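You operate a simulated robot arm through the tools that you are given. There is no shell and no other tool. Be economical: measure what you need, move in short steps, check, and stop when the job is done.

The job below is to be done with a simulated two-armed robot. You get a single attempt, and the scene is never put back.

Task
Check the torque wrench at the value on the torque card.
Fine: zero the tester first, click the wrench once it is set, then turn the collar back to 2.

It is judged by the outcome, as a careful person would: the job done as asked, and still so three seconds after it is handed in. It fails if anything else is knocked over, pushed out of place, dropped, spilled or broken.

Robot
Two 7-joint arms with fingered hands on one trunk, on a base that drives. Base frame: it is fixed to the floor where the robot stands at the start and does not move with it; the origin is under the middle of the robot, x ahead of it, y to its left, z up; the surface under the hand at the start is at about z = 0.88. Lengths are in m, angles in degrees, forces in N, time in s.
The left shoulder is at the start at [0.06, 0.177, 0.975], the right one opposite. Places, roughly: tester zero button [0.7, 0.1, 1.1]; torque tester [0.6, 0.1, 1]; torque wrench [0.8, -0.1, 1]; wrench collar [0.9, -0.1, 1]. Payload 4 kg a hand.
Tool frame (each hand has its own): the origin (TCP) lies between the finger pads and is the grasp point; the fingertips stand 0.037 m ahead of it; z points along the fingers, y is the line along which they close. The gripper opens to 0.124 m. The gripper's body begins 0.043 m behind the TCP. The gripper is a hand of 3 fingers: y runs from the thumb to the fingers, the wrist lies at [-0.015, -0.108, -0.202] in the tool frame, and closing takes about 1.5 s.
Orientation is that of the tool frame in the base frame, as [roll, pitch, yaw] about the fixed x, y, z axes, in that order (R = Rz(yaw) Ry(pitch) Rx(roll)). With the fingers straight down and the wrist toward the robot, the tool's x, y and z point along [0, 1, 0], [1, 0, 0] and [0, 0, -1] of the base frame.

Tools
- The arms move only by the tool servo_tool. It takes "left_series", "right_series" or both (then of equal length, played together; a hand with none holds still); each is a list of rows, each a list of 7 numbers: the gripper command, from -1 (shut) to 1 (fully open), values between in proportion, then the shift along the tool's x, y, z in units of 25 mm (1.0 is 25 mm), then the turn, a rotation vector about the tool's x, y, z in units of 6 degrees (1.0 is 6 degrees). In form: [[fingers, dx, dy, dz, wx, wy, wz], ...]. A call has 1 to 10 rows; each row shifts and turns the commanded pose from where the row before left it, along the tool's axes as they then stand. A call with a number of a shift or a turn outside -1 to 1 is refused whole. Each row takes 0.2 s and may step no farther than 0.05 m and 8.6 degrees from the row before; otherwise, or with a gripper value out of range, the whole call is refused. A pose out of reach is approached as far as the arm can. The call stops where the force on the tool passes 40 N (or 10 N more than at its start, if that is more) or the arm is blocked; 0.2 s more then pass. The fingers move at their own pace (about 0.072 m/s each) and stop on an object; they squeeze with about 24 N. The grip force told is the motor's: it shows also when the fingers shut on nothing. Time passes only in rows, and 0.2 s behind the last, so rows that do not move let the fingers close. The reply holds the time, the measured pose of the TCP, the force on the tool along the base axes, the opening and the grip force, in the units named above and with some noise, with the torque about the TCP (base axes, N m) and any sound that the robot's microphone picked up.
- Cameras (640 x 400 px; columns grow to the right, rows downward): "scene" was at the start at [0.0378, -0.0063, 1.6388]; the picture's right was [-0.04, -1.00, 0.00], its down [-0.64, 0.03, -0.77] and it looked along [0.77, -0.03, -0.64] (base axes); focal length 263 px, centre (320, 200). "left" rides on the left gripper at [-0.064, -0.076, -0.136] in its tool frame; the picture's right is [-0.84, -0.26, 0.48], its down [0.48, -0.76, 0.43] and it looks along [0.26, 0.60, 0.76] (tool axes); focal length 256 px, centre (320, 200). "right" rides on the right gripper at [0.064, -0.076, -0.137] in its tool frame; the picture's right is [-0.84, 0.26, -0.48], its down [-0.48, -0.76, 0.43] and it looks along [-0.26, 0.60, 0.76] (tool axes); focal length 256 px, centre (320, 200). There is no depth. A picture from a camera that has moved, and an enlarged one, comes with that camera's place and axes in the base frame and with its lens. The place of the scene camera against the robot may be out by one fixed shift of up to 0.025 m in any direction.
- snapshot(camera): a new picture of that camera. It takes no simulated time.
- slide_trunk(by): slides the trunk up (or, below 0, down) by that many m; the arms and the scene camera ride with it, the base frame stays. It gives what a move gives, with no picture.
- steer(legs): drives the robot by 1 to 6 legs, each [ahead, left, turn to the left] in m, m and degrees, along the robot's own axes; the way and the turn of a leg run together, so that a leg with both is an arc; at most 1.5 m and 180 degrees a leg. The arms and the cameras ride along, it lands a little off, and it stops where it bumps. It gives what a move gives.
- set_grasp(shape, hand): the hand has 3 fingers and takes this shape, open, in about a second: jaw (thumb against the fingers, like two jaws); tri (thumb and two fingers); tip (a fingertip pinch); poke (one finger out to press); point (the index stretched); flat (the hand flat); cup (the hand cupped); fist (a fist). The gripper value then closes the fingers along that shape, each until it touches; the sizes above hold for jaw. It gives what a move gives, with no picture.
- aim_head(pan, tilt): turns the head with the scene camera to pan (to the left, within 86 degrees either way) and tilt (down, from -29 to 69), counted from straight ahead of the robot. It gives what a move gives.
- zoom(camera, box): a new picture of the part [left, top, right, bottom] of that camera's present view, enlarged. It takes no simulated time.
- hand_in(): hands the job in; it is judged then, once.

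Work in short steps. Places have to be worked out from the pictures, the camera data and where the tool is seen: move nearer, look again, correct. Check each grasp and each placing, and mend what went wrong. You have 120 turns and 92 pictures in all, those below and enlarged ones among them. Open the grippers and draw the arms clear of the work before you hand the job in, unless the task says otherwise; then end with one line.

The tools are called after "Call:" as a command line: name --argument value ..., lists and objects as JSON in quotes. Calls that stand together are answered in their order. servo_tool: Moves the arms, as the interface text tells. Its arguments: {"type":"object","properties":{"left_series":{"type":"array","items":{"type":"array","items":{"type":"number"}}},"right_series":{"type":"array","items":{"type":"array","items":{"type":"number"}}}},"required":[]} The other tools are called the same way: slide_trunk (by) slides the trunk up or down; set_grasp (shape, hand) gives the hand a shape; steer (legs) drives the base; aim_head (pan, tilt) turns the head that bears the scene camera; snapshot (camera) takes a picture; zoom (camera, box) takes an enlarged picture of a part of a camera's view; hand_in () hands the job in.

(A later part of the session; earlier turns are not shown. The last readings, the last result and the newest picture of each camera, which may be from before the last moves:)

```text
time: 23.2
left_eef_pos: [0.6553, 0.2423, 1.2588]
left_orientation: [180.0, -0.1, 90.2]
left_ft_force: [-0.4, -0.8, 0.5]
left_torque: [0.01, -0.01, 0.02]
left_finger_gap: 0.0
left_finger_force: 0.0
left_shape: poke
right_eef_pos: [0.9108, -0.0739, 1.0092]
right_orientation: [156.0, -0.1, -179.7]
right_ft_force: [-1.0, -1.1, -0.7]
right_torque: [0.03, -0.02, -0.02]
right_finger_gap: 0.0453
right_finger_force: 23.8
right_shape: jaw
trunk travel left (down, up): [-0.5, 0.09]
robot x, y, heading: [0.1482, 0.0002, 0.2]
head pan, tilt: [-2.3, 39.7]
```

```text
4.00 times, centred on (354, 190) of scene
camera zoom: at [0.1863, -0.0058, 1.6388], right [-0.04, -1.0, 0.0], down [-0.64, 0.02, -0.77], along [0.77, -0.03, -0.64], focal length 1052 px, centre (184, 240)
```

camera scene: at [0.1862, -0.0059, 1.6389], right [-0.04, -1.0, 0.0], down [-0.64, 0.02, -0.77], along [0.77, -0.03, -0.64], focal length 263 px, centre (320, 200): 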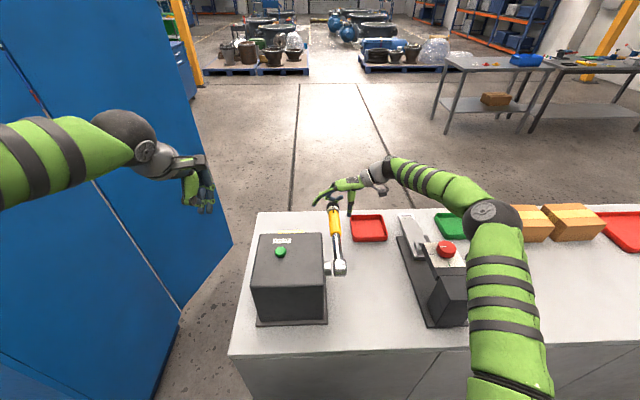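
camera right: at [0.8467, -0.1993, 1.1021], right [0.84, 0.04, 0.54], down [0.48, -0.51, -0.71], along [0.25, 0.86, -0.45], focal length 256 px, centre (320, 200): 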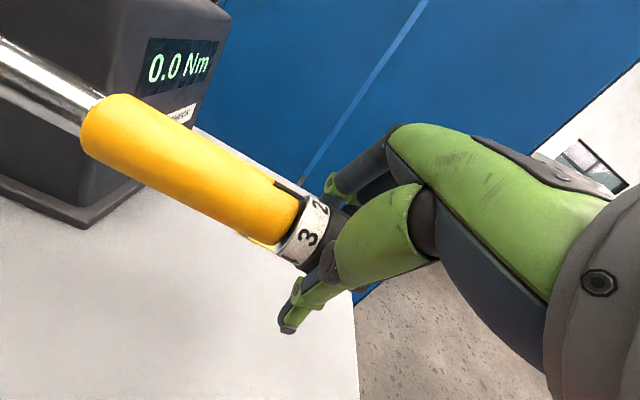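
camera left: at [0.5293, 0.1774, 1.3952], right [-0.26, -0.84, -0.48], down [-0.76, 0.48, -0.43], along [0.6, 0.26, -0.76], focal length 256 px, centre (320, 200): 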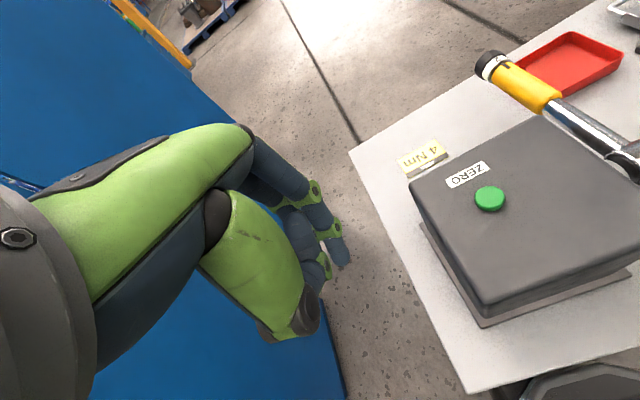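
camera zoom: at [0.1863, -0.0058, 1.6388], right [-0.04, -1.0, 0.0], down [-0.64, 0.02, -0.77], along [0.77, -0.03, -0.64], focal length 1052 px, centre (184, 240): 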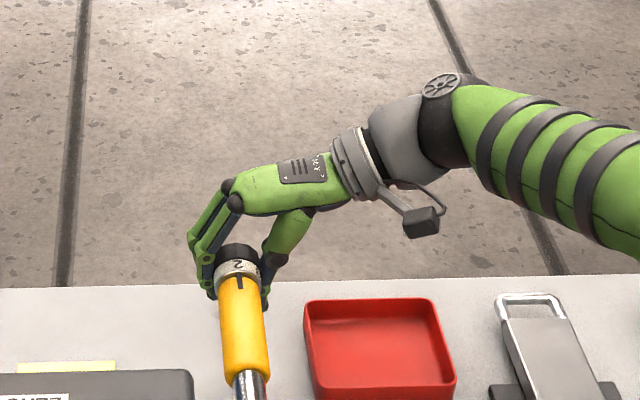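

Gripped at 45 mm, load-free (0.0 Nm). I turn by 24° about the wrench axis as a test.

Call:
servo_tool --right_series '[[-1, 0, 0, 0, 1, 0, 0], [-1, 0, 0, 0, 1, 0, 0], [-1, 0, 0, 0, 1, 0, 0], [-1, 0, 0, 0, 1, 0, 0]]'

Call:
snapshot --camera "right"

Call:
zoom --camera "scene" --box '[306, 180, 370, 220]'

```text
time: 24.2
left_eef_pos: [0.6557, 0.2418, 1.2601]
left_orientation: [-179.9, 0.1, 90.2]
left_ft_force: [0.6, 0.4, -0.2]
left_torque: [0.01, -0.01, -0.01]
left_finger_gap: 0.0003
left_finger_force: 0.0
left_shape: poke
right_eef_pos: [0.9094, -0.0749, 1.0073]
right_orientation: [-179.9, -0.1, -180.0]
right_ft_force: [6.3, -4.3, 1.0]
right_torque: [0.03, 0.0, -0.04]
right_finger_gap: 0.0454
right_finger_force: 24.2
right_shape: jaw
trunk travel left (down, up): [-0.5, 0.09]
robot x, y, heading: [0.1503, -0.0015, 0.1]
head pan, tilt: [-2.3, 39.7]
```

```text
55 pictures are left
camera right: at [0.8453, -0.1514, 1.1441], right [0.84, 0.26, 0.48], down [0.49, -0.76, -0.43], along [0.25, 0.6, -0.76], focal length 256 px, centre (320, 200)
```

right: 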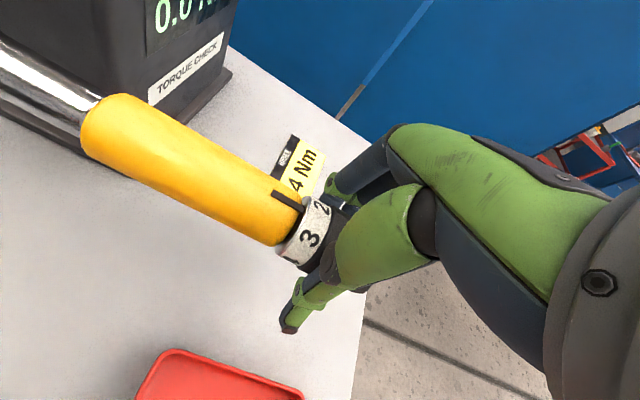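

```text
10.00 times, centred on (338, 200) of scene
camera zoom: at [0.187, -0.0062, 1.6388], right [-0.04, -1.0, 0.0], down [-0.64, 0.02, -0.77], along [0.77, -0.03, -0.64], focal length 2630 px, centre (140, 200)
```

zoom: 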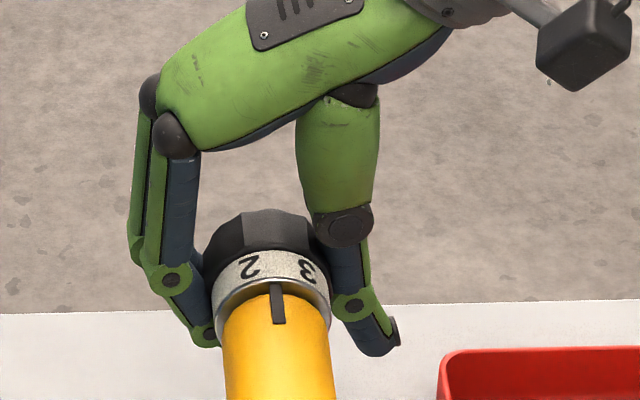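

The collar follows; spacing looks ~60° per unit. I continue turning 36°.

Call:
servo_tool --right_series '[[-1, 0, 0, 0, 1, 0, 0], [-1, 0, 0, 0, 1, 0, 0], [-1, 0, 0, 0, 1, 0, 0], [-1, 0, 0, 0, 1, 0, 0], [-1, 0, 0, 0, 1, 0, 0], [-1, 0, 0, 0, 1, 0, 0]]'

Call:
snapshot --camera "scene"

Call:
zoom --camera "scene" --box '[306, 180, 370, 220]'

```text
time: 25.6
left_eef_pos: [0.6549, 0.2414, 1.2595]
left_orientation: [-179.9, 0.0, 90.2]
left_ft_force: [0.7, 0.5, 0.4]
left_torque: [0.02, 0.0, -0.01]
left_finger_gap: 0.0
left_finger_force: 0.1
left_shape: poke
right_eef_pos: [0.9096, -0.076, 1.0075]
right_orientation: [-143.9, 0.0, -179.7]
right_ft_force: [6.5, -13.7, 0.7]
right_torque: [0.01, -0.04, 0.09]
right_finger_gap: 0.045
right_finger_force: 24.2
right_shape: jaw
trunk travel left (down, up): [-0.5, 0.09]
robot x, y, heading: [0.1489, -0.002, 0.2]
head pan, tilt: [-2.3, 39.7]
```

```text
53 pictures are left
camera scene: at [0.1869, -0.0072, 1.6388], right [-0.04, -1.0, 0.0], down [-0.64, 0.02, -0.77], along [0.77, -0.03, -0.64], focal length 263 px, centre (320, 200)
```

scene: 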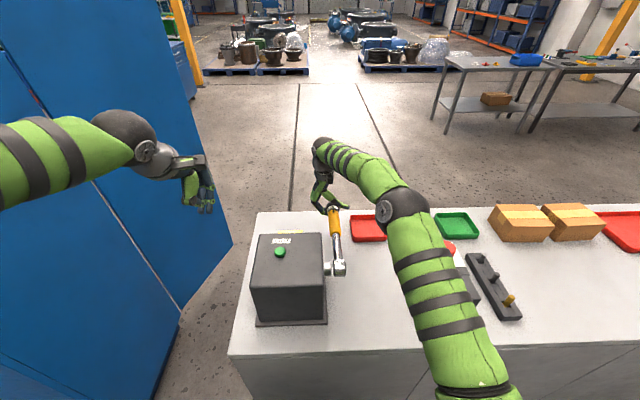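

```text
10.00 times, centred on (338, 200) of scene
camera zoom: at [0.1869, -0.0072, 1.6388], right [-0.04, -1.0, 0.0], down [-0.64, 0.02, -0.77], along [0.77, -0.03, -0.64], focal length 2630 px, centre (140, 200)
```

zoom: 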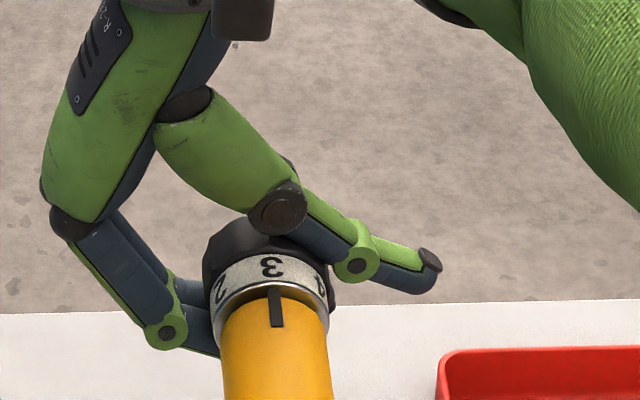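

3 is now about at the mark; there's a side force of ~14 N in y so my TCP is ~2-3 mm off axis. I correct and turn 24° more.

Call:
servo_tool --right_series '[[-1, 0, -0.1, 0.07, 0, 0, 0], [-1, 0, 0, 0, 1, 0, 0], [-1, 0, 0, 0, 1, 0, 0], [-1, 0, 0, 0, 1, 0, 0], [-1, 0, 0, 0, 1, 0, 0]]'

Call:
zoom --camera "scene" --box '[274, 120, 402, 220]'

Call:
snapshot --camera "right"

```text
time: 26.8
left_eef_pos: [0.6549, 0.2426, 1.2587]
left_orientation: [180.0, 0.0, 90.2]
left_ft_force: [-0.1, -1.0, 0.9]
left_torque: [0.0, 0.02, -0.03]
left_finger_gap: 0.0001
left_finger_force: 0.1
left_shape: poke
right_eef_pos: [0.9091, -0.0759, 1.0075]
right_orientation: [-120.1, 0.0, -179.8]
right_ft_force: [3.0, -1.1, 0.6]
right_torque: [0.0, 0.04, 0.03]
right_finger_gap: 0.0457
right_finger_force: 24.1
right_shape: jaw
trunk travel left (down, up): [-0.5, 0.09]
robot x, y, heading: [0.1467, -0.0001, 0.2]
head pan, tilt: [-2.3, 39.7]
```

```text
4.00 times, centred on (338, 170) of scene
camera zoom: at [0.1865, -0.0058, 1.6389], right [-0.04, -1.0, 0.0], down [-0.64, 0.02, -0.77], along [0.77, -0.03, -0.64], focal length 1052 px, centre (248, 320)
```

zoom: 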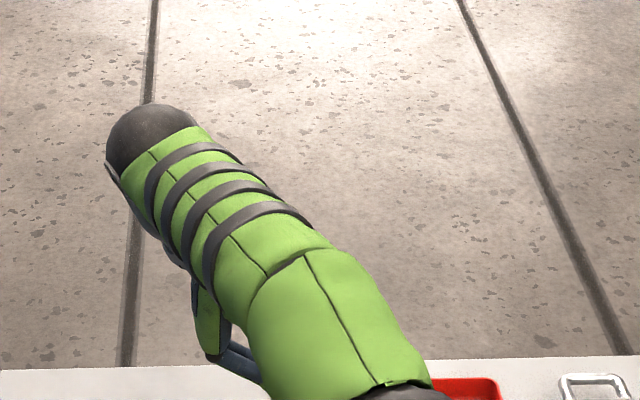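

```text
50 pictures are left
camera right: at [0.8449, 0.0031, 1.1418], right [0.84, 0.55, 0.02], down [0.49, -0.75, 0.44], along [0.26, -0.36, -0.9], focal length 256 px, centre (320, 200)
```

right: 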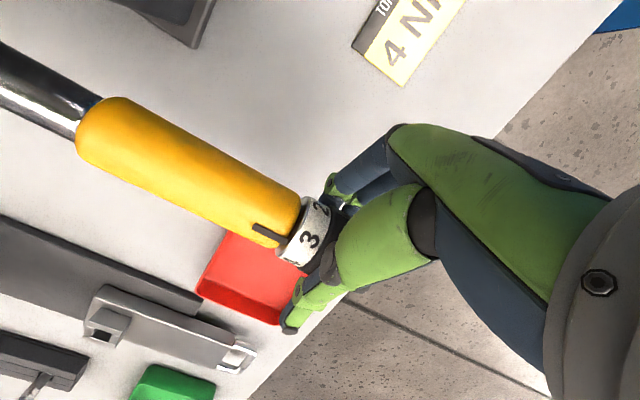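

Force-free now. I open and rotate the hand back 84° around the cap to regrip.

Call:
servo_tool --right_series '[[0, 0, 0, 0, 0, 0, 0], [1, 0, 0, 0, 0, 0, 0], [1, 0, 0, 0, 0, 0, 0], [1, 0, 0, 0, 0, 0, 0], [1, 0, 0, 0, -1, 0, 0], [1, 0, 0, 0, -1, 0, 0], [1, 0, 0, 0, -1, 0, 0], [1, 0, 0, 0, -1, 0, 0]]'

Call:
servo_tool --right_series '[[1, 0, 0, 0, -1, 0, 0], [1, 0, 0, 0, -1, 0, 0], [1, 0, 0, 0, -1, 0, 0], [1, 0, 0, 0, -1, 0, 0], [1, 0, 0, 0, -1, 0, 0], [1, 0, 0, 0, -1, 0, 0], [1, 0, 0, 0, -1, 0, 0], [1, 0, 0, 0, -1, 0, 0], [1, 0, 0, 0, -1, 0, 0], [1, 0, 0, 0, -1, 0, 0]]'

Call:
zoom --camera "scene" --box '[306, 180, 370, 220]'

Call:
snapshot --camera "right"

```text
time: 28.6
left_eef_pos: [0.6542, 0.2417, 1.2596]
left_orientation: [-180.0, 0.0, 90.1]
left_ft_force: [-0.4, 0.4, -0.5]
left_torque: [0.01, 0.0, 0.03]
left_finger_gap: 0.0
left_finger_force: 0.1
left_shape: poke
right_eef_pos: [0.9096, -0.0768, 1.0081]
right_orientation: [-144.1, 0.0, -179.6]
right_ft_force: [0.1, -0.1, 0.4]
right_torque: [0.0, -0.02, -0.02]
right_finger_gap: 0.1235
right_finger_force: 0.0
right_shape: jaw
trunk travel left (down, up): [-0.5, 0.09]
robot x, y, heading: [0.1473, -0.0044, 0.4]
head pan, tilt: [-2.3, 39.7]
```

```text
time: 30.8
left_eef_pos: [0.6553, 0.2423, 1.2601]
left_orientation: [179.9, -0.1, 90.2]
left_ft_force: [-0.2, -0.1, -1.1]
left_torque: [0.0, 0.01, 0.0]
left_finger_gap: 0.0
left_finger_force: 0.2
left_shape: poke
right_eef_pos: [0.9096, -0.0769, 1.0093]
right_orientation: [155.9, 0.0, -179.8]
right_ft_force: [0.7, 0.0, 1.6]
right_torque: [-0.03, -0.01, 0.03]
right_finger_gap: 0.1236
right_finger_force: 0.1
right_shape: jaw
trunk travel left (down, up): [-0.5, 0.09]
robot x, y, heading: [0.1491, 0.0002, 0.2]
head pan, tilt: [-2.3, 39.7]
```

```text
10.00 times, centred on (338, 200) of scene
camera zoom: at [0.1865, -0.0062, 1.6389], right [-0.04, -1.0, 0.0], down [-0.64, 0.02, -0.77], along [0.77, -0.03, -0.64], focal length 2630 px, centre (140, 200)
```

zoom: 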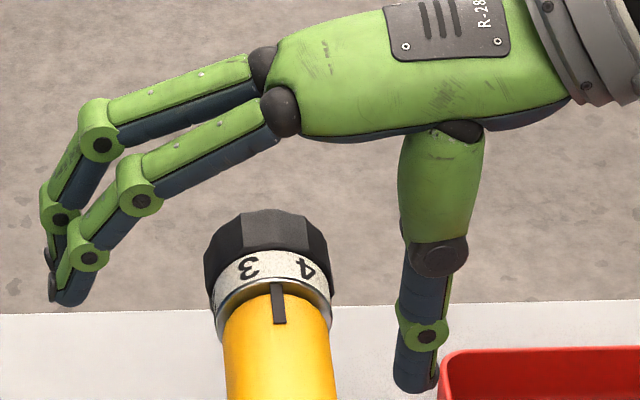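

```text
48 pictures are left
camera right: at [0.8455, -0.2035, 1.1021], right [0.84, 0.04, 0.54], down [0.49, -0.51, -0.71], along [0.25, 0.86, -0.45], focal length 256 px, centre (320, 200)
```

right: 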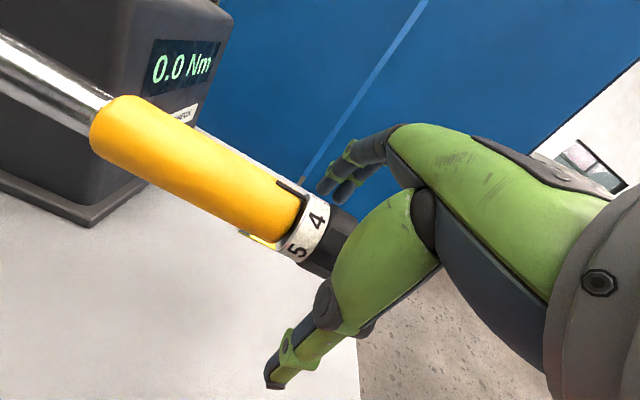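

84° brought it exactly one unit beyond the 24° picture, so spacing is 60°; 36° more sets 4. I regrip and turn 6 rows of 6°.

Call:
servo_tool --right_series '[[0, 0, 0, 0, 0, 0, 0], [-0.3, 0, 0, 0, 0, 0, 0], [-1, 0, 0, 0, 0, 0, 0], [-1, 0, 0, 0, 0, 0, 0], [-1, 0, 0, 0, 0, 0, 0], [-1, 0, 0, 0, 0, 0, 0]]'

Call:
servo_tool --right_series '[[-1, 0, 0, 0, 1, 0, 0], [-1, 0, 0, 0, 1, 0, 0], [-1, 0, 0, 0, 1, 0, 0], [-1, 0, 0, 0, 1, 0, 0], [-1, 0, 0, 0, 1, 0, 0], [-1, 0, 0, 0, 1, 0, 0], [-1, 0, 0, 0, 0, 0, 0]]'

Call:
zoom --camera "scene" --box '[306, 180, 370, 220]'

Call:
zoom --camera "right" --box '[240, 160, 368, 280]'

```text
time: 32.2
left_eef_pos: [0.6555, 0.2417, 1.2582]
left_orientation: [-179.9, 0.0, 90.2]
left_ft_force: [0.9, -0.5, -0.1]
left_torque: [0.02, 0.04, 0.01]
left_finger_gap: 0.0001
left_finger_force: 0.1
left_shape: poke
right_eef_pos: [0.9107, -0.0803, 1.0082]
right_orientation: [156.0, 0.0, -179.9]
right_ft_force: [9.4, -2.9, -1.4]
right_torque: [-0.02, -0.06, -0.4]
right_finger_gap: 0.0313
right_finger_force: 24.1
right_shape: jaw
trunk travel left (down, up): [-0.5, 0.09]
robot x, y, heading: [0.1474, 0.0044, -0.1]
head pan, tilt: [-2.3, 39.7]
```

```text
time: 33.8
left_eef_pos: [0.6578, 0.242, 1.2589]
left_orientation: [-179.9, -0.1, 90.2]
left_ft_force: [0.3, -1.2, 0.1]
left_torque: [0.0, 0.0, -0.01]
left_finger_gap: 0.0001
left_finger_force: 0.1
left_shape: poke
right_eef_pos: [0.91, -0.0789, 1.0065]
right_orientation: [-167.9, 0.0, -179.8]
right_ft_force: [20.4, -13.3, 1.4]
right_torque: [-0.01, -0.28, -0.44]
right_finger_gap: 0.032
right_finger_force: 23.5
right_shape: jaw
trunk travel left (down, up): [-0.5, 0.09]
robot x, y, heading: [0.1501, 0.0022, 0.2]
head pan, tilt: [-2.3, 39.7]
```

```text
10.00 times, centred on (338, 200) of scene
camera zoom: at [0.1885, -0.007, 1.6388], right [-0.04, -1.0, 0.0], down [-0.64, 0.02, -0.77], along [0.77, -0.03, -0.64], focal length 2630 px, centre (140, 200)
```

zoom: 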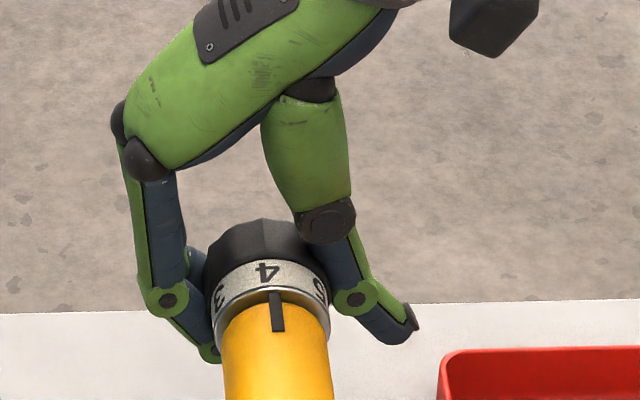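

```text
3.33 times, centred on (304, 220) of right
camera zoom: at [0.8457, -0.1258, 1.1558], right [0.84, 0.35, 0.42], down [0.49, -0.83, -0.27], along [0.25, 0.43, -0.87], focal length 853 px, centre (373, 133)
```

zoom: 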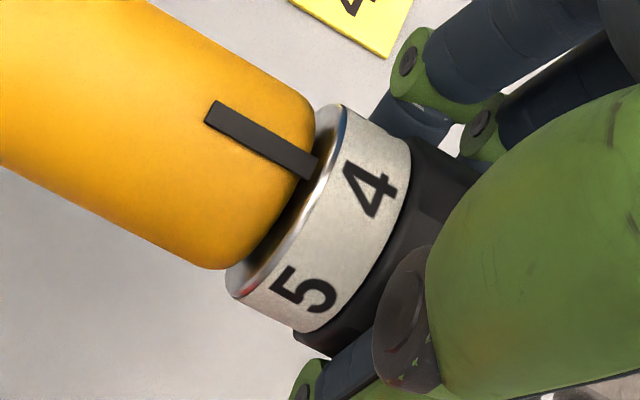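

4 is at the mark but perhaps ~5° past it, and this grip shows a 20 N axial force. I release and look clearly.

Call:
servo_tool --right_series '[[-0.5, 0, 0, 0, 0, 0, 0], [0, 0, 0, 0, 0, 0, 0], [1, 0, 0, 0, 0, 0, 0], [1, 0, 0, 0, 0, 0, 0], [1, 0, 0, 0, 0, 0, 0]]'

Call:
zoom --camera "right" --box '[250, 170, 346, 250]'

Call:
zoom --camera "scene" --box '[318, 190, 350, 210]'

```text
time: 35.0
left_eef_pos: [0.6542, 0.2413, 1.259]
left_orientation: [180.0, 0.0, 90.1]
left_ft_force: [0.3, 0.1, 0.2]
left_torque: [0.02, 0.04, 0.0]
left_finger_gap: 0.0002
left_finger_force: 0.1
left_shape: poke
right_eef_pos: [0.9084, -0.0783, 1.0083]
right_orientation: [-168.0, -0.1, -179.6]
right_ft_force: [0.5, 0.9, 0.6]
right_torque: [-0.01, -0.01, -0.03]
right_finger_gap: 0.1235
right_finger_force: 0.0
right_shape: jaw
trunk travel left (down, up): [-0.5, 0.09]
robot x, y, heading: [0.1448, 0.0041, 0.2]
head pan, tilt: [-2.3, 39.7]
```

```text
5.00 times, centred on (298, 210) of right
camera zoom: at [0.8438, -0.1241, 1.1566], right [0.84, 0.36, 0.42], down [0.49, -0.83, -0.27], along [0.25, 0.43, -0.87], focal length 1280 px, centre (430, 150)
```

zoom: 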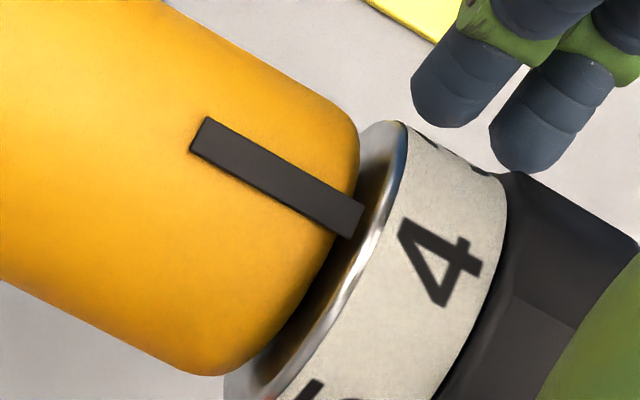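

```text
16.00 times, centred on (334, 200) of scene
camera zoom: at [0.1862, -0.0057, 1.6388], right [-0.04, -1.0, 0.0], down [-0.64, 0.02, -0.77], along [0.77, -0.03, -0.64], focal length 4207 px, centre (96, 200)
```

zoom: 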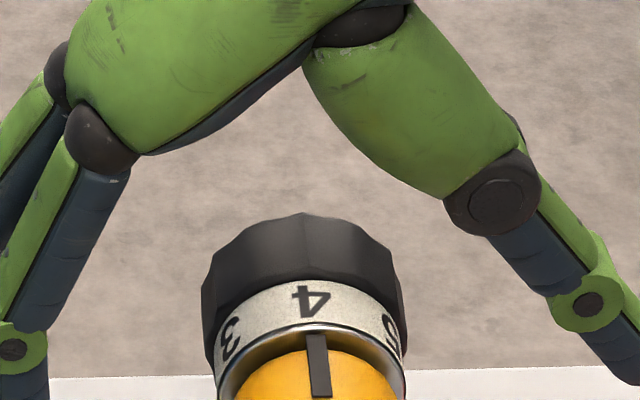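

4 sits on the mark within ~3° (views average to zero). Now I level the hand, slide it open along the handle to x≈0.845, to grip and press down.

Call:
servo_tool --right_series '[[1, 0, 0, 0, -1, 0, 0], [1, 0, 0, 0, -1, 0, 0], [1, 0.9, 0.1, 0, 0, 0, 0], [1, 0.9, 0, 0, 0, 0, 0], [1, 0.75, 0, 0, 0, 0, 0], [1, 0, 0, 0, 0, 0, 0]]'

Call:
snapshot --camera "right"

Call:
zoom --camera "scene" --box '[290, 160, 418, 260]'

```text
time: 36.4
left_eef_pos: [0.6543, 0.2418, 1.2592]
left_orientation: [179.9, 0.1, 90.2]
left_ft_force: [0.1, 1.0, -0.4]
left_torque: [0.0, -0.03, 0.01]
left_finger_gap: 0.0
left_finger_force: 0.0
left_shape: poke
right_eef_pos: [0.8444, -0.0744, 1.007]
right_orientation: [179.9, 0.1, -179.7]
right_ft_force: [-0.1, -0.1, -0.1]
right_torque: [0.03, 0.0, -0.02]
right_finger_gap: 0.1237
right_finger_force: 0.1
right_shape: jaw
trunk travel left (down, up): [-0.5, 0.09]
robot x, y, heading: [0.1489, 0.0006, 0.1]
head pan, tilt: [-2.3, 39.7]
```

```text
43 pictures are left
camera right: at [0.7805, -0.1511, 1.1442], right [0.84, 0.26, 0.48], down [0.49, -0.76, -0.44], along [0.25, 0.6, -0.76], focal length 256 px, centre (320, 200)
```

right: 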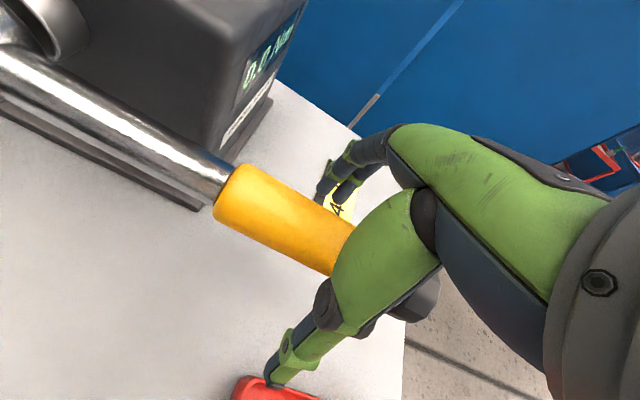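

```text
4.00 times, centred on (354, 210) of scene
camera zoom: at [0.1865, -0.0058, 1.6388], right [-0.04, -1.0, 0.0], down [-0.64, 0.02, -0.77], along [0.77, -0.03, -0.64], focal length 1052 px, centre (184, 160)
```

zoom: 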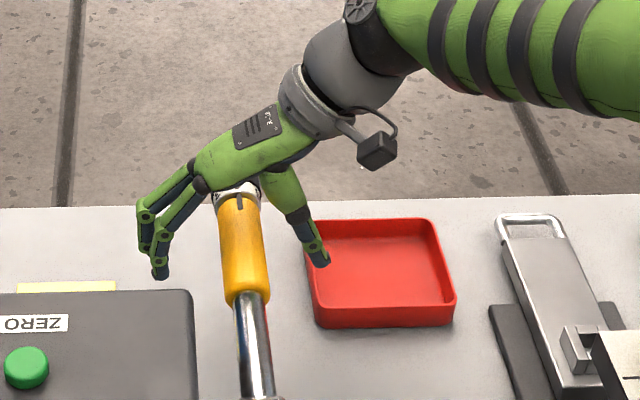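

Well placed on the handle, no contact. I close on it.

Call:
servo_tool --right_series '[[0, 0, 0, 0, 0, 0, 0], [-0.3, 0, 0, 0, 0, 0, 0], [-1, 0, 0, 0, 0, 0, 0], [-1, 0, 0, 0, 0, 0, 0], [-1, 0, 0, 0, 0, 0, 0], [-1, 0, 0, 0, 0, 0, 0]]'

Call:
snapshot --camera "right"

```text
time: 37.8
left_eef_pos: [0.6541, 0.2425, 1.2595]
left_orientation: [180.0, 0.0, 90.1]
left_ft_force: [-0.6, -0.8, -0.9]
left_torque: [0.02, -0.02, 0.02]
left_finger_gap: 0.0001
left_finger_force: 0.1
left_shape: poke
right_eef_pos: [0.8454, -0.0757, 1.008]
right_orientation: [180.0, 0.1, -179.7]
right_ft_force: [0.4, -5.3, 0.0]
right_torque: [0.05, -0.01, -0.09]
right_finger_gap: 0.0272
right_finger_force: 23.9
right_shape: jaw
trunk travel left (down, up): [-0.5, 0.09]
robot x, y, heading: [0.1514, 0.0006, 0.2]
head pan, tilt: [-2.3, 39.7]
```

```text
41 pictures are left
camera right: at [0.7806, -0.1524, 1.144], right [0.84, 0.26, 0.48], down [0.49, -0.76, -0.43], along [0.25, 0.6, -0.76], focal length 256 px, centre (320, 200)
```

right: 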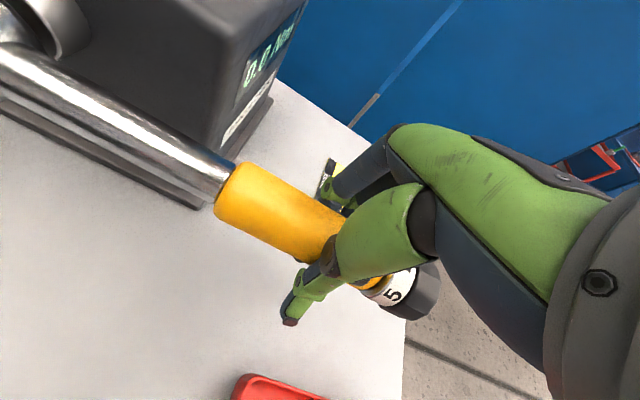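

Gripped (27 mm). I push down in 1.5 mm steps, listening for the click.

Call:
servo_tool --right_series '[[-1, 0, 0, 0.06, 0, 0, 0], [-1, 0, 0, 0.06, 0, 0, 0], [-1, 0, 0, 0.06, 0, 0, 0], [-1, 0, 0, 0.06, 0, 0, 0]]'

Call:
snapshot --camera "right"

```text
time: 38.8
left_eef_pos: [0.6547, 0.2397, 1.2602]
left_orientation: [-180.0, 0.0, 90.1]
left_ft_force: [-0.8, -0.4, -0.2]
left_torque: [-0.03, -0.03, -0.02]
left_finger_gap: 0.0001
left_finger_force: 0.1
left_shape: poke
right_eef_pos: [0.8451, -0.0757, 1.0033]
right_orientation: [179.9, 0.0, -179.8]
right_ft_force: [-5.7, -10.4, 4.9]
right_torque: [0.06, 0.11, 0.0]
right_finger_gap: 0.0274
right_finger_force: 23.9
right_shape: jaw
trunk travel left (down, up): [-0.5, 0.09]
robot x, y, heading: [0.1474, -0.0047, 0.1]
head pan, tilt: [-2.3, 39.7]
```

```text
40 pictures are left
camera right: at [0.7807, -0.1524, 1.1388], right [0.84, 0.26, 0.48], down [0.49, -0.76, -0.44], along [0.25, 0.6, -0.76], focal length 256 px, centre (320, 200)
```

right: 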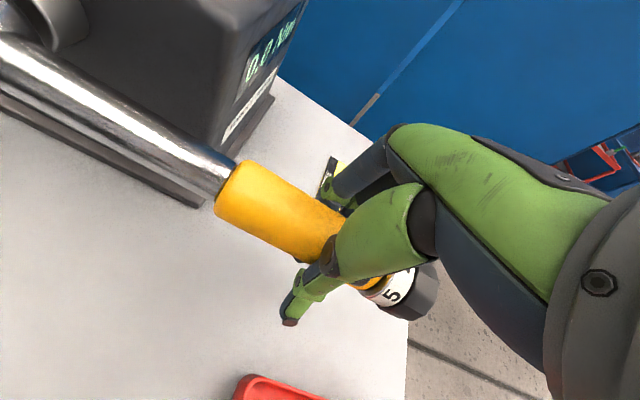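

Only ~5 N after 5 mm; I keep pressing.

Call:
servo_tool --right_series '[[-1, 0, 0, 0.08, 0, 0, 0], [-1, 0, 0, 0.08, 0, 0, 0], [-1, 0, 0, 0.08, 0, 0, 0], [-1, 0, 0, 0.08, 0, 0, 0]]'

Call:
zoom --camera "right" --box '[210, 0, 338, 130]'

```text
time: 39.8
left_eef_pos: [0.6531, 0.2414, 1.2598]
left_orientation: [180.0, 0.0, 90.2]
left_ft_force: [-0.4, -0.2, 0.2]
left_torque: [-0.03, 0.01, 0.0]
left_finger_gap: 0.0
left_finger_force: 0.1
left_shape: poke
right_eef_pos: [0.8437, -0.0759, 0.9955]
right_orientation: [179.9, 0.1, -179.8]
right_ft_force: [-7.6, -10.4, 11.7]
right_torque: [0.08, 0.17, 0.05]
right_finger_gap: 0.0276
right_finger_force: 24.2
right_shape: jaw
trunk travel left (down, up): [-0.5, 0.09]
robot x, y, heading: [0.1484, -0.0007, 0.4]
head pan, tilt: [-2.3, 39.7]
```

```text
3.08 times, centred on (274, 65) of right
camera zoom: at [0.7801, -0.1525, 1.1314], right [0.84, 0.26, 0.48], down [0.49, -0.76, -0.43], along [0.25, 0.6, -0.76], focal length 788 px, centre (462, 615)
```

zoom: 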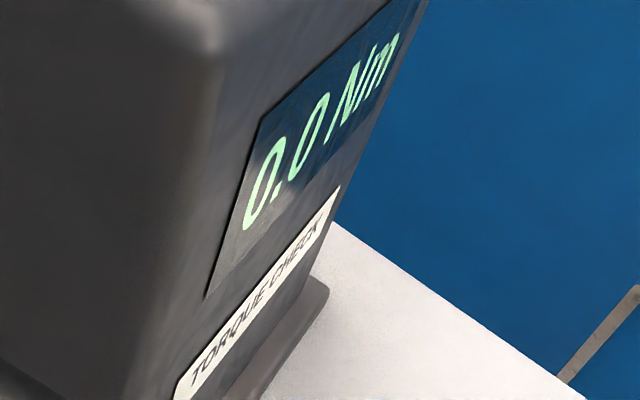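

Force rises ~0.9 N/mm (≈2.2 Nm now); display likely updates at the click. Continue.

Call:
servo_tool --right_series '[[-1, 0, 0, 0.08, 0, 0, 0], [-1, 0, 0, 0.08, 0, 0, 0], [-1, 0, 0, 0.08, 0, 0, 0], [-1, 0, 0, 0.08, 0, 0, 0], [-1, 0, 0, 0, 0, 0, 0]]'

```text
time: 41.0
left_eef_pos: [0.6534, 0.2412, 1.2601]
left_orientation: [179.9, -0.2, 90.2]
left_ft_force: [0.8, 0.2, 0.6]
left_torque: [-0.01, 0.02, 0.01]
left_finger_gap: 0.0004
left_finger_force: 0.1
left_shape: poke
right_eef_pos: [0.8441, -0.0762, 0.9878]
right_orientation: [179.9, 0.1, -179.8]
right_ft_force: [-8.2, -13.9, 18.9]
right_torque: [-0.01, 0.24, 0.09]
right_finger_gap: 0.0273
right_finger_force: 24.2
right_shape: jaw
trunk travel left (down, up): [-0.5, 0.09]
robot x, y, heading: [0.1468, -0.0008, 0.4]
head pan, tilt: [-2.3, 39.7]
```

About 3.6 Nm now; a few more small steps.

Call:
servo_tool --right_series '[[-1, 0, 0, 0.06, 0, 0, 0], [-1, 0, 0, 0.06, 0, 0, 0], [-1, 0, 0, 0, 0, 0, 0]]'

```text
time: 41.8
left_eef_pos: [0.6527, 0.2419, 1.2606]
left_orientation: [179.9, -0.1, 90.2]
left_ft_force: [0.5, 0.3, -0.1]
left_torque: [0.0, 0.01, -0.02]
left_finger_gap: 0.0001
left_finger_force: 0.0
left_shape: poke
right_eef_pos: [0.8431, -0.0759, 0.983]
right_orientation: [179.9, 0.1, -179.7]
right_ft_force: [-11.1, -11.4, 16.9]
right_torque: [-0.06, 0.23, 0.09]
right_finger_gap: 0.0272
right_finger_force: 24.2
right_shape: jaw
trunk travel left (down, up): [-0.5, 0.09]
robot x, y, heading: [0.1514, -0.0014, 0.1]
head pan, tilt: [-2.3, 39.7]
```

Force fell slightly without a reported sound; I check the display and the wrench.

Call:
snapshot --camera "right"

Call:
zoom --camera "right" --box '[210, 0, 338, 130]'

Call:
zoom --camera "scene" --box '[290, 160, 418, 260]'

```text
38 pictures are left
camera right: at [0.7792, -0.1524, 1.1201], right [0.84, 0.26, 0.48], down [0.49, -0.76, -0.44], along [0.25, 0.6, -0.76], focal length 256 px, centre (320, 200)
```

right: 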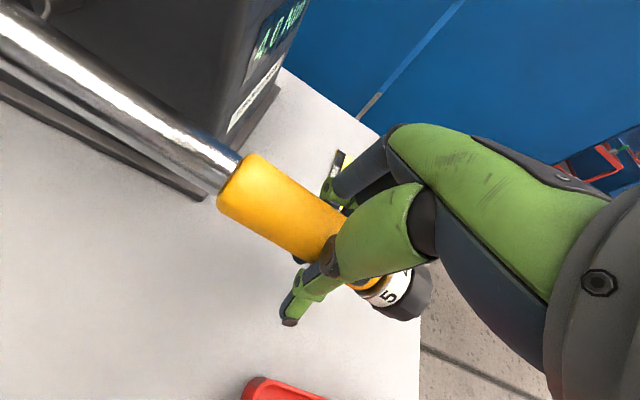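

```text
3.08 times, centred on (274, 65) of right
camera zoom: at [0.7792, -0.1524, 1.1201], right [0.84, 0.26, 0.48], down [0.49, -0.76, -0.44], along [0.25, 0.6, -0.76], focal length 788 px, centre (462, 615)
```

zoom: 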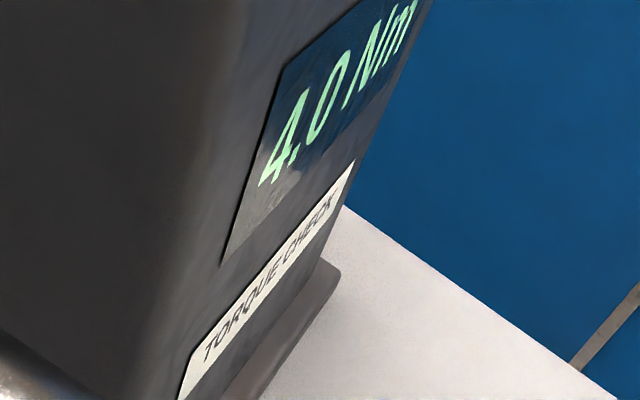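

```text
4.00 times, centred on (354, 210) of scene
camera zoom: at [0.1837, -0.007, 1.639], right [-0.04, -1.0, 0.0], down [-0.64, 0.02, -0.77], along [0.77, -0.03, -0.64], focal length 1052 px, centre (184, 160)
```

zoom: 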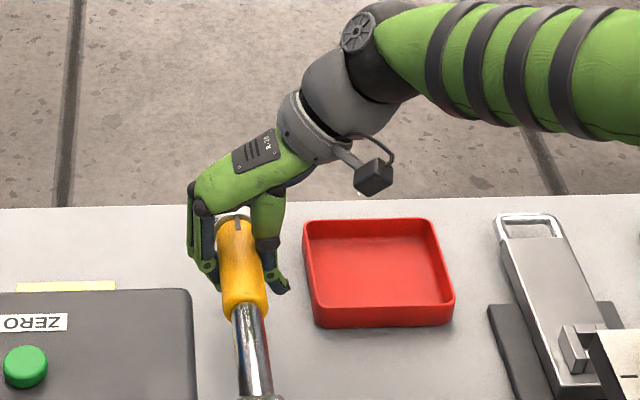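

The tester captured 4.0 Nm: the wrench clicked. I ease the handle back up to its rest height.

Call:
servo_tool --right_series '[[-1, 0, 0, -0.15, 0, 0, 0], [-1, 0, 0, -0.15, 0, 0, 0], [-1, 0, 0, -0.15, 0, 0, 0], [-1, 0, 0, -0.15, 0, 0, 0], [-1, 0, 0, -0.15, 0, 0, 0], [-1, 0, 0, -0.15, 0, 0, 0], [-1, 0, 0, -0.12, 0, 0, 0], [-1, 0, 0, 0, 0, 0, 0]]'

```text
time: 43.6
left_eef_pos: [0.6538, 0.2403, 1.2595]
left_orientation: [-180.0, -0.1, 90.2]
left_ft_force: [-0.1, 0.7, 0.7]
left_torque: [-0.03, -0.02, -0.01]
left_finger_gap: 0.0
left_finger_force: 0.1
left_shape: poke
right_eef_pos: [0.8461, -0.0761, 1.009]
right_orientation: [180.0, 0.0, -179.8]
right_ft_force: [-3.9, -11.5, -2.2]
right_torque: [-0.1, -0.1, -0.12]
right_finger_gap: 0.0273
right_finger_force: 24.4
right_shape: jaw
trunk travel left (down, up): [-0.5, 0.09]
robot x, y, heading: [0.1499, 0.0039, 0.1]
head pan, tilt: [-2.3, 39.7]
```

Handle is at rest height. I release, slide back to the cap, and rotate the open hand to +36°.

Call:
servo_tool --right_series '[[0, 0, 0, 0, 0, 0, 0], [1, 0, 0, 0, 0, 0, 0], [1, 0, 0, 0, 0, 0, 0], [1, 0, 0, 0, 0, 0, 0], [1, -0.85, 0, 0, 0, 0, 0], [1, -0.85, 0, 0, 0, 0, 0], [1, -0.78, 0, 0, 0, 0, 0], [1, 0, 0, 0, 1, 0, 0], [1, 0, 0, 0, 1, 0, 0]]'

Call:
servo_tool --right_series '[[1, 0, 0, 0, 1, 0, 0], [1, 0, 0, 0, 1, 0, 0], [1, 0, 0, 0, 1, 0, 0], [1, 0, 0, 0, 1, 0, 0], [1, 0, 0, 0, 0, 0, 0]]'

Call:
snapshot --camera "right"

Call:
zoom --camera "scene" --box '[306, 180, 370, 220]'

```text
time: 45.6
left_eef_pos: [0.6549, 0.2426, 1.2585]
left_orientation: [180.0, 0.0, 90.1]
left_ft_force: [1.1, 0.0, 0.4]
left_torque: [0.01, 0.01, 0.06]
left_finger_gap: 0.0
left_finger_force: 0.0
left_shape: poke
right_eef_pos: [0.9071, -0.0758, 1.0087]
right_orientation: [-167.9, -0.1, -179.8]
right_ft_force: [-0.5, -0.2, 0.2]
right_torque: [-0.02, 0.02, 0.03]
right_finger_gap: 0.1237
right_finger_force: 0.0
right_shape: jaw
trunk travel left (down, up): [-0.5, 0.09]
robot x, y, heading: [0.1464, -0.0016, 0.2]
head pan, tilt: [-2.3, 39.7]
```

```text
time: 46.8
left_eef_pos: [0.6538, 0.2414, 1.2601]
left_orientation: [180.0, 0.0, 90.2]
left_ft_force: [0.5, 0.2, -1.2]
left_torque: [-0.03, 0.0, -0.01]
left_finger_gap: 0.0
left_finger_force: 0.1
left_shape: poke
right_eef_pos: [0.9068, -0.0748, 1.0097]
right_orientation: [-144.0, -0.1, -179.8]
right_ft_force: [0.1, -0.3, -0.5]
right_torque: [0.03, 0.0, 0.02]
right_finger_gap: 0.1238
right_finger_force: 0.0
right_shape: jaw
trunk travel left (down, up): [-0.5, 0.09]
robot x, y, heading: [0.1439, 0.0021, -0.0]
head pan, tilt: [-2.3, 39.7]
```

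```text
35 pictures are left
camera right: at [0.8428, -0.0566, 1.164], right [0.84, 0.49, 0.24], down [0.49, -0.87, 0.1], along [0.25, 0.04, -0.97], focal length 256 px, centre (320, 200)
```

right: 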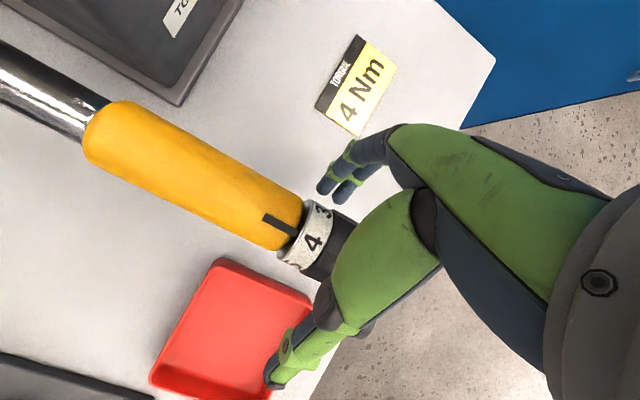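

```text
10.00 times, centred on (338, 200) of scene
camera zoom: at [0.1863, -0.0059, 1.6389], right [-0.04, -1.0, 0.0], down [-0.64, 0.02, -0.77], along [0.77, -0.03, -0.64], focal length 2630 px, centre (140, 200)
```

zoom: 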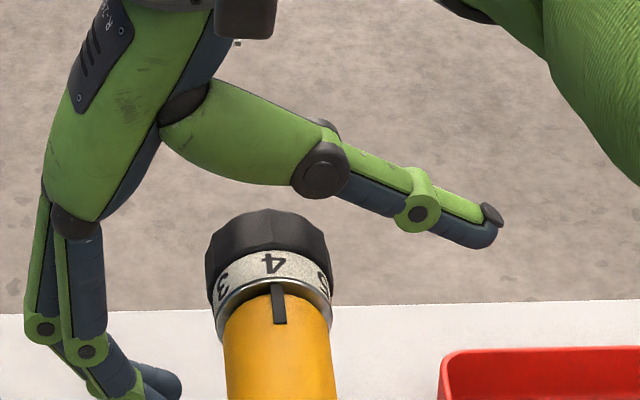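

Collar still at 4. I close and turn it back 60° (to the 3).

Call:
servo_tool --right_series '[[0, 0, 0, 0, 0, 0, 0], [-0.3, 0, 0, 0, 0, 0, 0], [-1, 0, 0, 0, 0, 0, 0], [-1, 0, 0, 0, 0, 0, 0], [-1, 0, 0, 0, 0, 0, 0], [-1, 0, 0, 0, 0, 0, 0]]'

Call:
zoom --camera "scene" --box '[306, 180, 370, 220]'

```text
time: 48.2
left_eef_pos: [0.6548, 0.2412, 1.2586]
left_orientation: [-180.0, 0.0, 90.2]
left_ft_force: [-0.4, -0.3, -0.5]
left_torque: [-0.05, 0.02, 0.0]
left_finger_gap: 0.0
left_finger_force: 0.1
left_shape: poke
right_eef_pos: [0.9083, -0.077, 1.0095]
right_orientation: [-144.0, -0.1, -179.8]
right_ft_force: [-1.2, -4.4, -0.6]
right_torque: [0.05, 0.05, 0.04]
right_finger_gap: 0.0449
right_finger_force: 23.9
right_shape: jaw
trunk travel left (down, up): [-0.5, 0.09]
robot x, y, heading: [0.1497, 0.007, -0.1]
head pan, tilt: [-2.3, 39.7]
```

```text
10.00 times, centred on (338, 200) of scene
camera zoom: at [0.1861, -0.0062, 1.6389], right [-0.04, -1.0, 0.0], down [-0.64, 0.02, -0.77], along [0.77, -0.03, -0.64], focal length 2630 px, centre (140, 200)
```

zoom: 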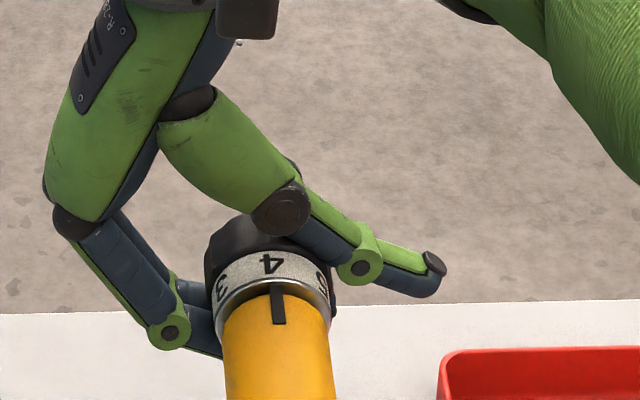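

Good grip (45 mm), little load. Turning back 60°.

Call:
servo_tool --right_series '[[-1, 0, 0, 0, -1, 0, 0], [-1, 0, 0, 0, -1, 0, 0], [-1, 0, 0, 0, -1, 0, 0], [-1, 0, 0, 0, -1, 0, 0], [-1, 0, 0, 0, -1, 0, 0], [-1, 0, 0, 0, -1, 0, 0], [-1, 0, 0, 0, -1, 0, 0], [-1, 0, 0, 0, -1, 0, 0], [-1, 0, 0, 0, -1, 0, 0], [-1, 0, 0, 0, -1, 0, 0]]'

Call:
zoom --camera "scene" --box '[306, 180, 370, 220]'

```text
time: 50.4
left_eef_pos: [0.6554, 0.2438, 1.2607]
left_orientation: [180.0, 0.0, 90.2]
left_ft_force: [0.3, -0.2, -0.8]
left_torque: [-0.03, -0.02, 0.0]
left_finger_gap: 0.0001
left_finger_force: 0.0
left_shape: poke
right_eef_pos: [0.9072, -0.0744, 1.0081]
right_orientation: [156.0, 0.0, -179.7]
right_ft_force: [0.2, -0.7, -0.2]
right_torque: [-0.04, -0.01, -0.09]
right_finger_gap: 0.0451
right_finger_force: 24.3
right_shape: jaw
trunk travel left (down, up): [-0.5, 0.09]
robot x, y, heading: [0.1479, 0.0025, 0.2]
head pan, tilt: [-2.3, 39.7]
```

```text
10.00 times, centred on (338, 200) of scene
camera zoom: at [0.1866, -0.0059, 1.6389], right [-0.03, -1.0, 0.0], down [-0.64, 0.02, -0.77], along [0.77, -0.03, -0.64], focal length 2630 px, centre (140, 200)
```

zoom: 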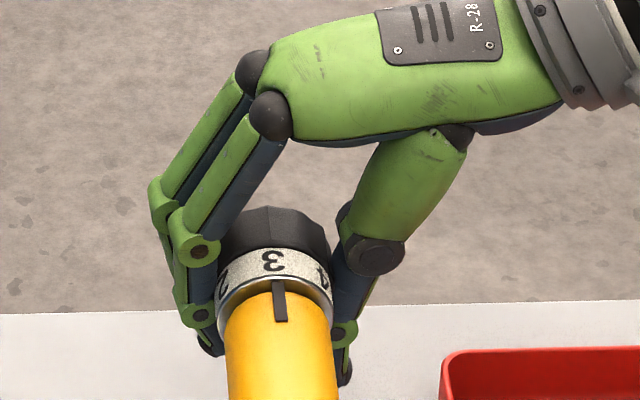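

Collar at 3. I release, rotate the open hand back to +36°, and regrip.

Call:
servo_tool --right_series '[[0, 0, 0, 0, 0, 0, 0], [1, 0, 0, 0, 0, 0, 0], [1, 0, 0, 0, 0, 0, 0], [1, 0, 0, 0, 0, 0, 0], [1, 0, 0, 0, 1, 0, 0], [1, 0, 0, 0, 1, 0, 0], [1, 0, 0, 0, 1, 0, 0], [1, 0, 0, 0, 1, 0, 0], [1, 0, 0, 0, 1, 0, 0]]'

Call:
servo_tool --right_series '[[1, 0, 0, 0, 1, 0, 0], [1, 0, 0, 0, 1, 0, 0], [1, 0, 0, 0, 1, 0, 0], [1, 0, 0, 0, 1, 0, 0], [1, 0, 0, 0, 1, 0, 0], [0, 0, 0, 0, 0, 0, 0], [-0.3, 0, 0, 0, 0, 0, 0], [-1, 0, 0, 0, 0, 0, 0], [-1, 0, 0, 0, 0, 0, 0], [-1, 0, 0, 0, 0, 0, 0]]'

Call:
servo_tool --right_series '[[-1, 0, 0, 0, 0, 0, 0], [-1, 0, 0, 0, 0, 0, 0]]'

Call:
zoom --camera "scene" --box '[306, 180, 370, 220]'

```text
time: 52.4
left_eef_pos: [0.6544, 0.2428, 1.2593]
left_orientation: [180.0, -0.1, 90.1]
left_ft_force: [0.4, 0.3, 0.7]
left_torque: [-0.02, 0.01, -0.01]
left_finger_gap: 0.0
left_finger_force: 0.0
left_shape: poke
right_eef_pos: [0.9079, -0.0742, 1.008]
right_orientation: [-173.8, 0.0, -179.7]
right_ft_force: [0.1, -0.6, 0.1]
right_torque: [0.01, -0.01, -0.03]
right_finger_gap: 0.124
right_finger_force: 0.0
right_shape: jaw
trunk travel left (down, up): [-0.5, 0.09]
robot x, y, heading: [0.1485, 0.0016, -0.0]
head pan, tilt: [-2.3, 39.7]
```

```text
time: 54.6
left_eef_pos: [0.6543, 0.2424, 1.2592]
left_orientation: [-180.0, 0.0, 90.3]
left_ft_force: [-0.5, 0.5, 0.0]
left_torque: [-0.02, 0.03, 0.04]
left_finger_gap: 0.0001
left_finger_force: 0.1
left_shape: poke
right_eef_pos: [0.9077, -0.0738, 1.0094]
right_orientation: [-144.0, -0.1, -179.6]
right_ft_force: [-0.6, -1.9, 0.1]
right_torque: [0.03, -0.01, 0.0]
right_finger_gap: 0.0443
right_finger_force: 15.7
right_shape: jaw
trunk travel left (down, up): [-0.5, 0.09]
robot x, y, heading: [0.1501, 0.0014, 0.3]
head pan, tilt: [-2.3, 39.7]
```

```text
time: 55.2
left_eef_pos: [0.6535, 0.2412, 1.2587]
left_orientation: [180.0, 0.0, 90.1]
left_ft_force: [0.3, -0.3, 0.9]
left_torque: [0.0, 0.03, 0.02]
left_finger_gap: 0.0
left_finger_force: 0.0
left_shape: poke
right_eef_pos: [0.9082, -0.0756, 1.0093]
right_orientation: [-144.0, -0.1, -179.8]
right_ft_force: [-0.1, -5.3, 0.5]
right_torque: [0.01, 0.01, 0.03]
right_finger_gap: 0.0448
right_finger_force: 23.9
right_shape: jaw
trunk travel left (down, up): [-0.5, 0.09]
robot x, y, heading: [0.149, -0.0001, 0.2]
head pan, tilt: [-2.3, 39.7]
```

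```text
10.00 times, centred on (338, 200) of scene
camera zoom: at [0.1861, -0.0063, 1.6389], right [-0.04, -1.0, 0.0], down [-0.64, 0.02, -0.77], along [0.77, -0.03, -0.64], focal length 2630 px, centre (140, 200)
```

zoom: 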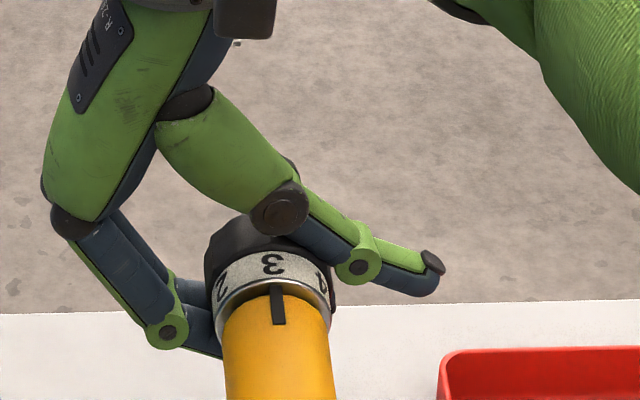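

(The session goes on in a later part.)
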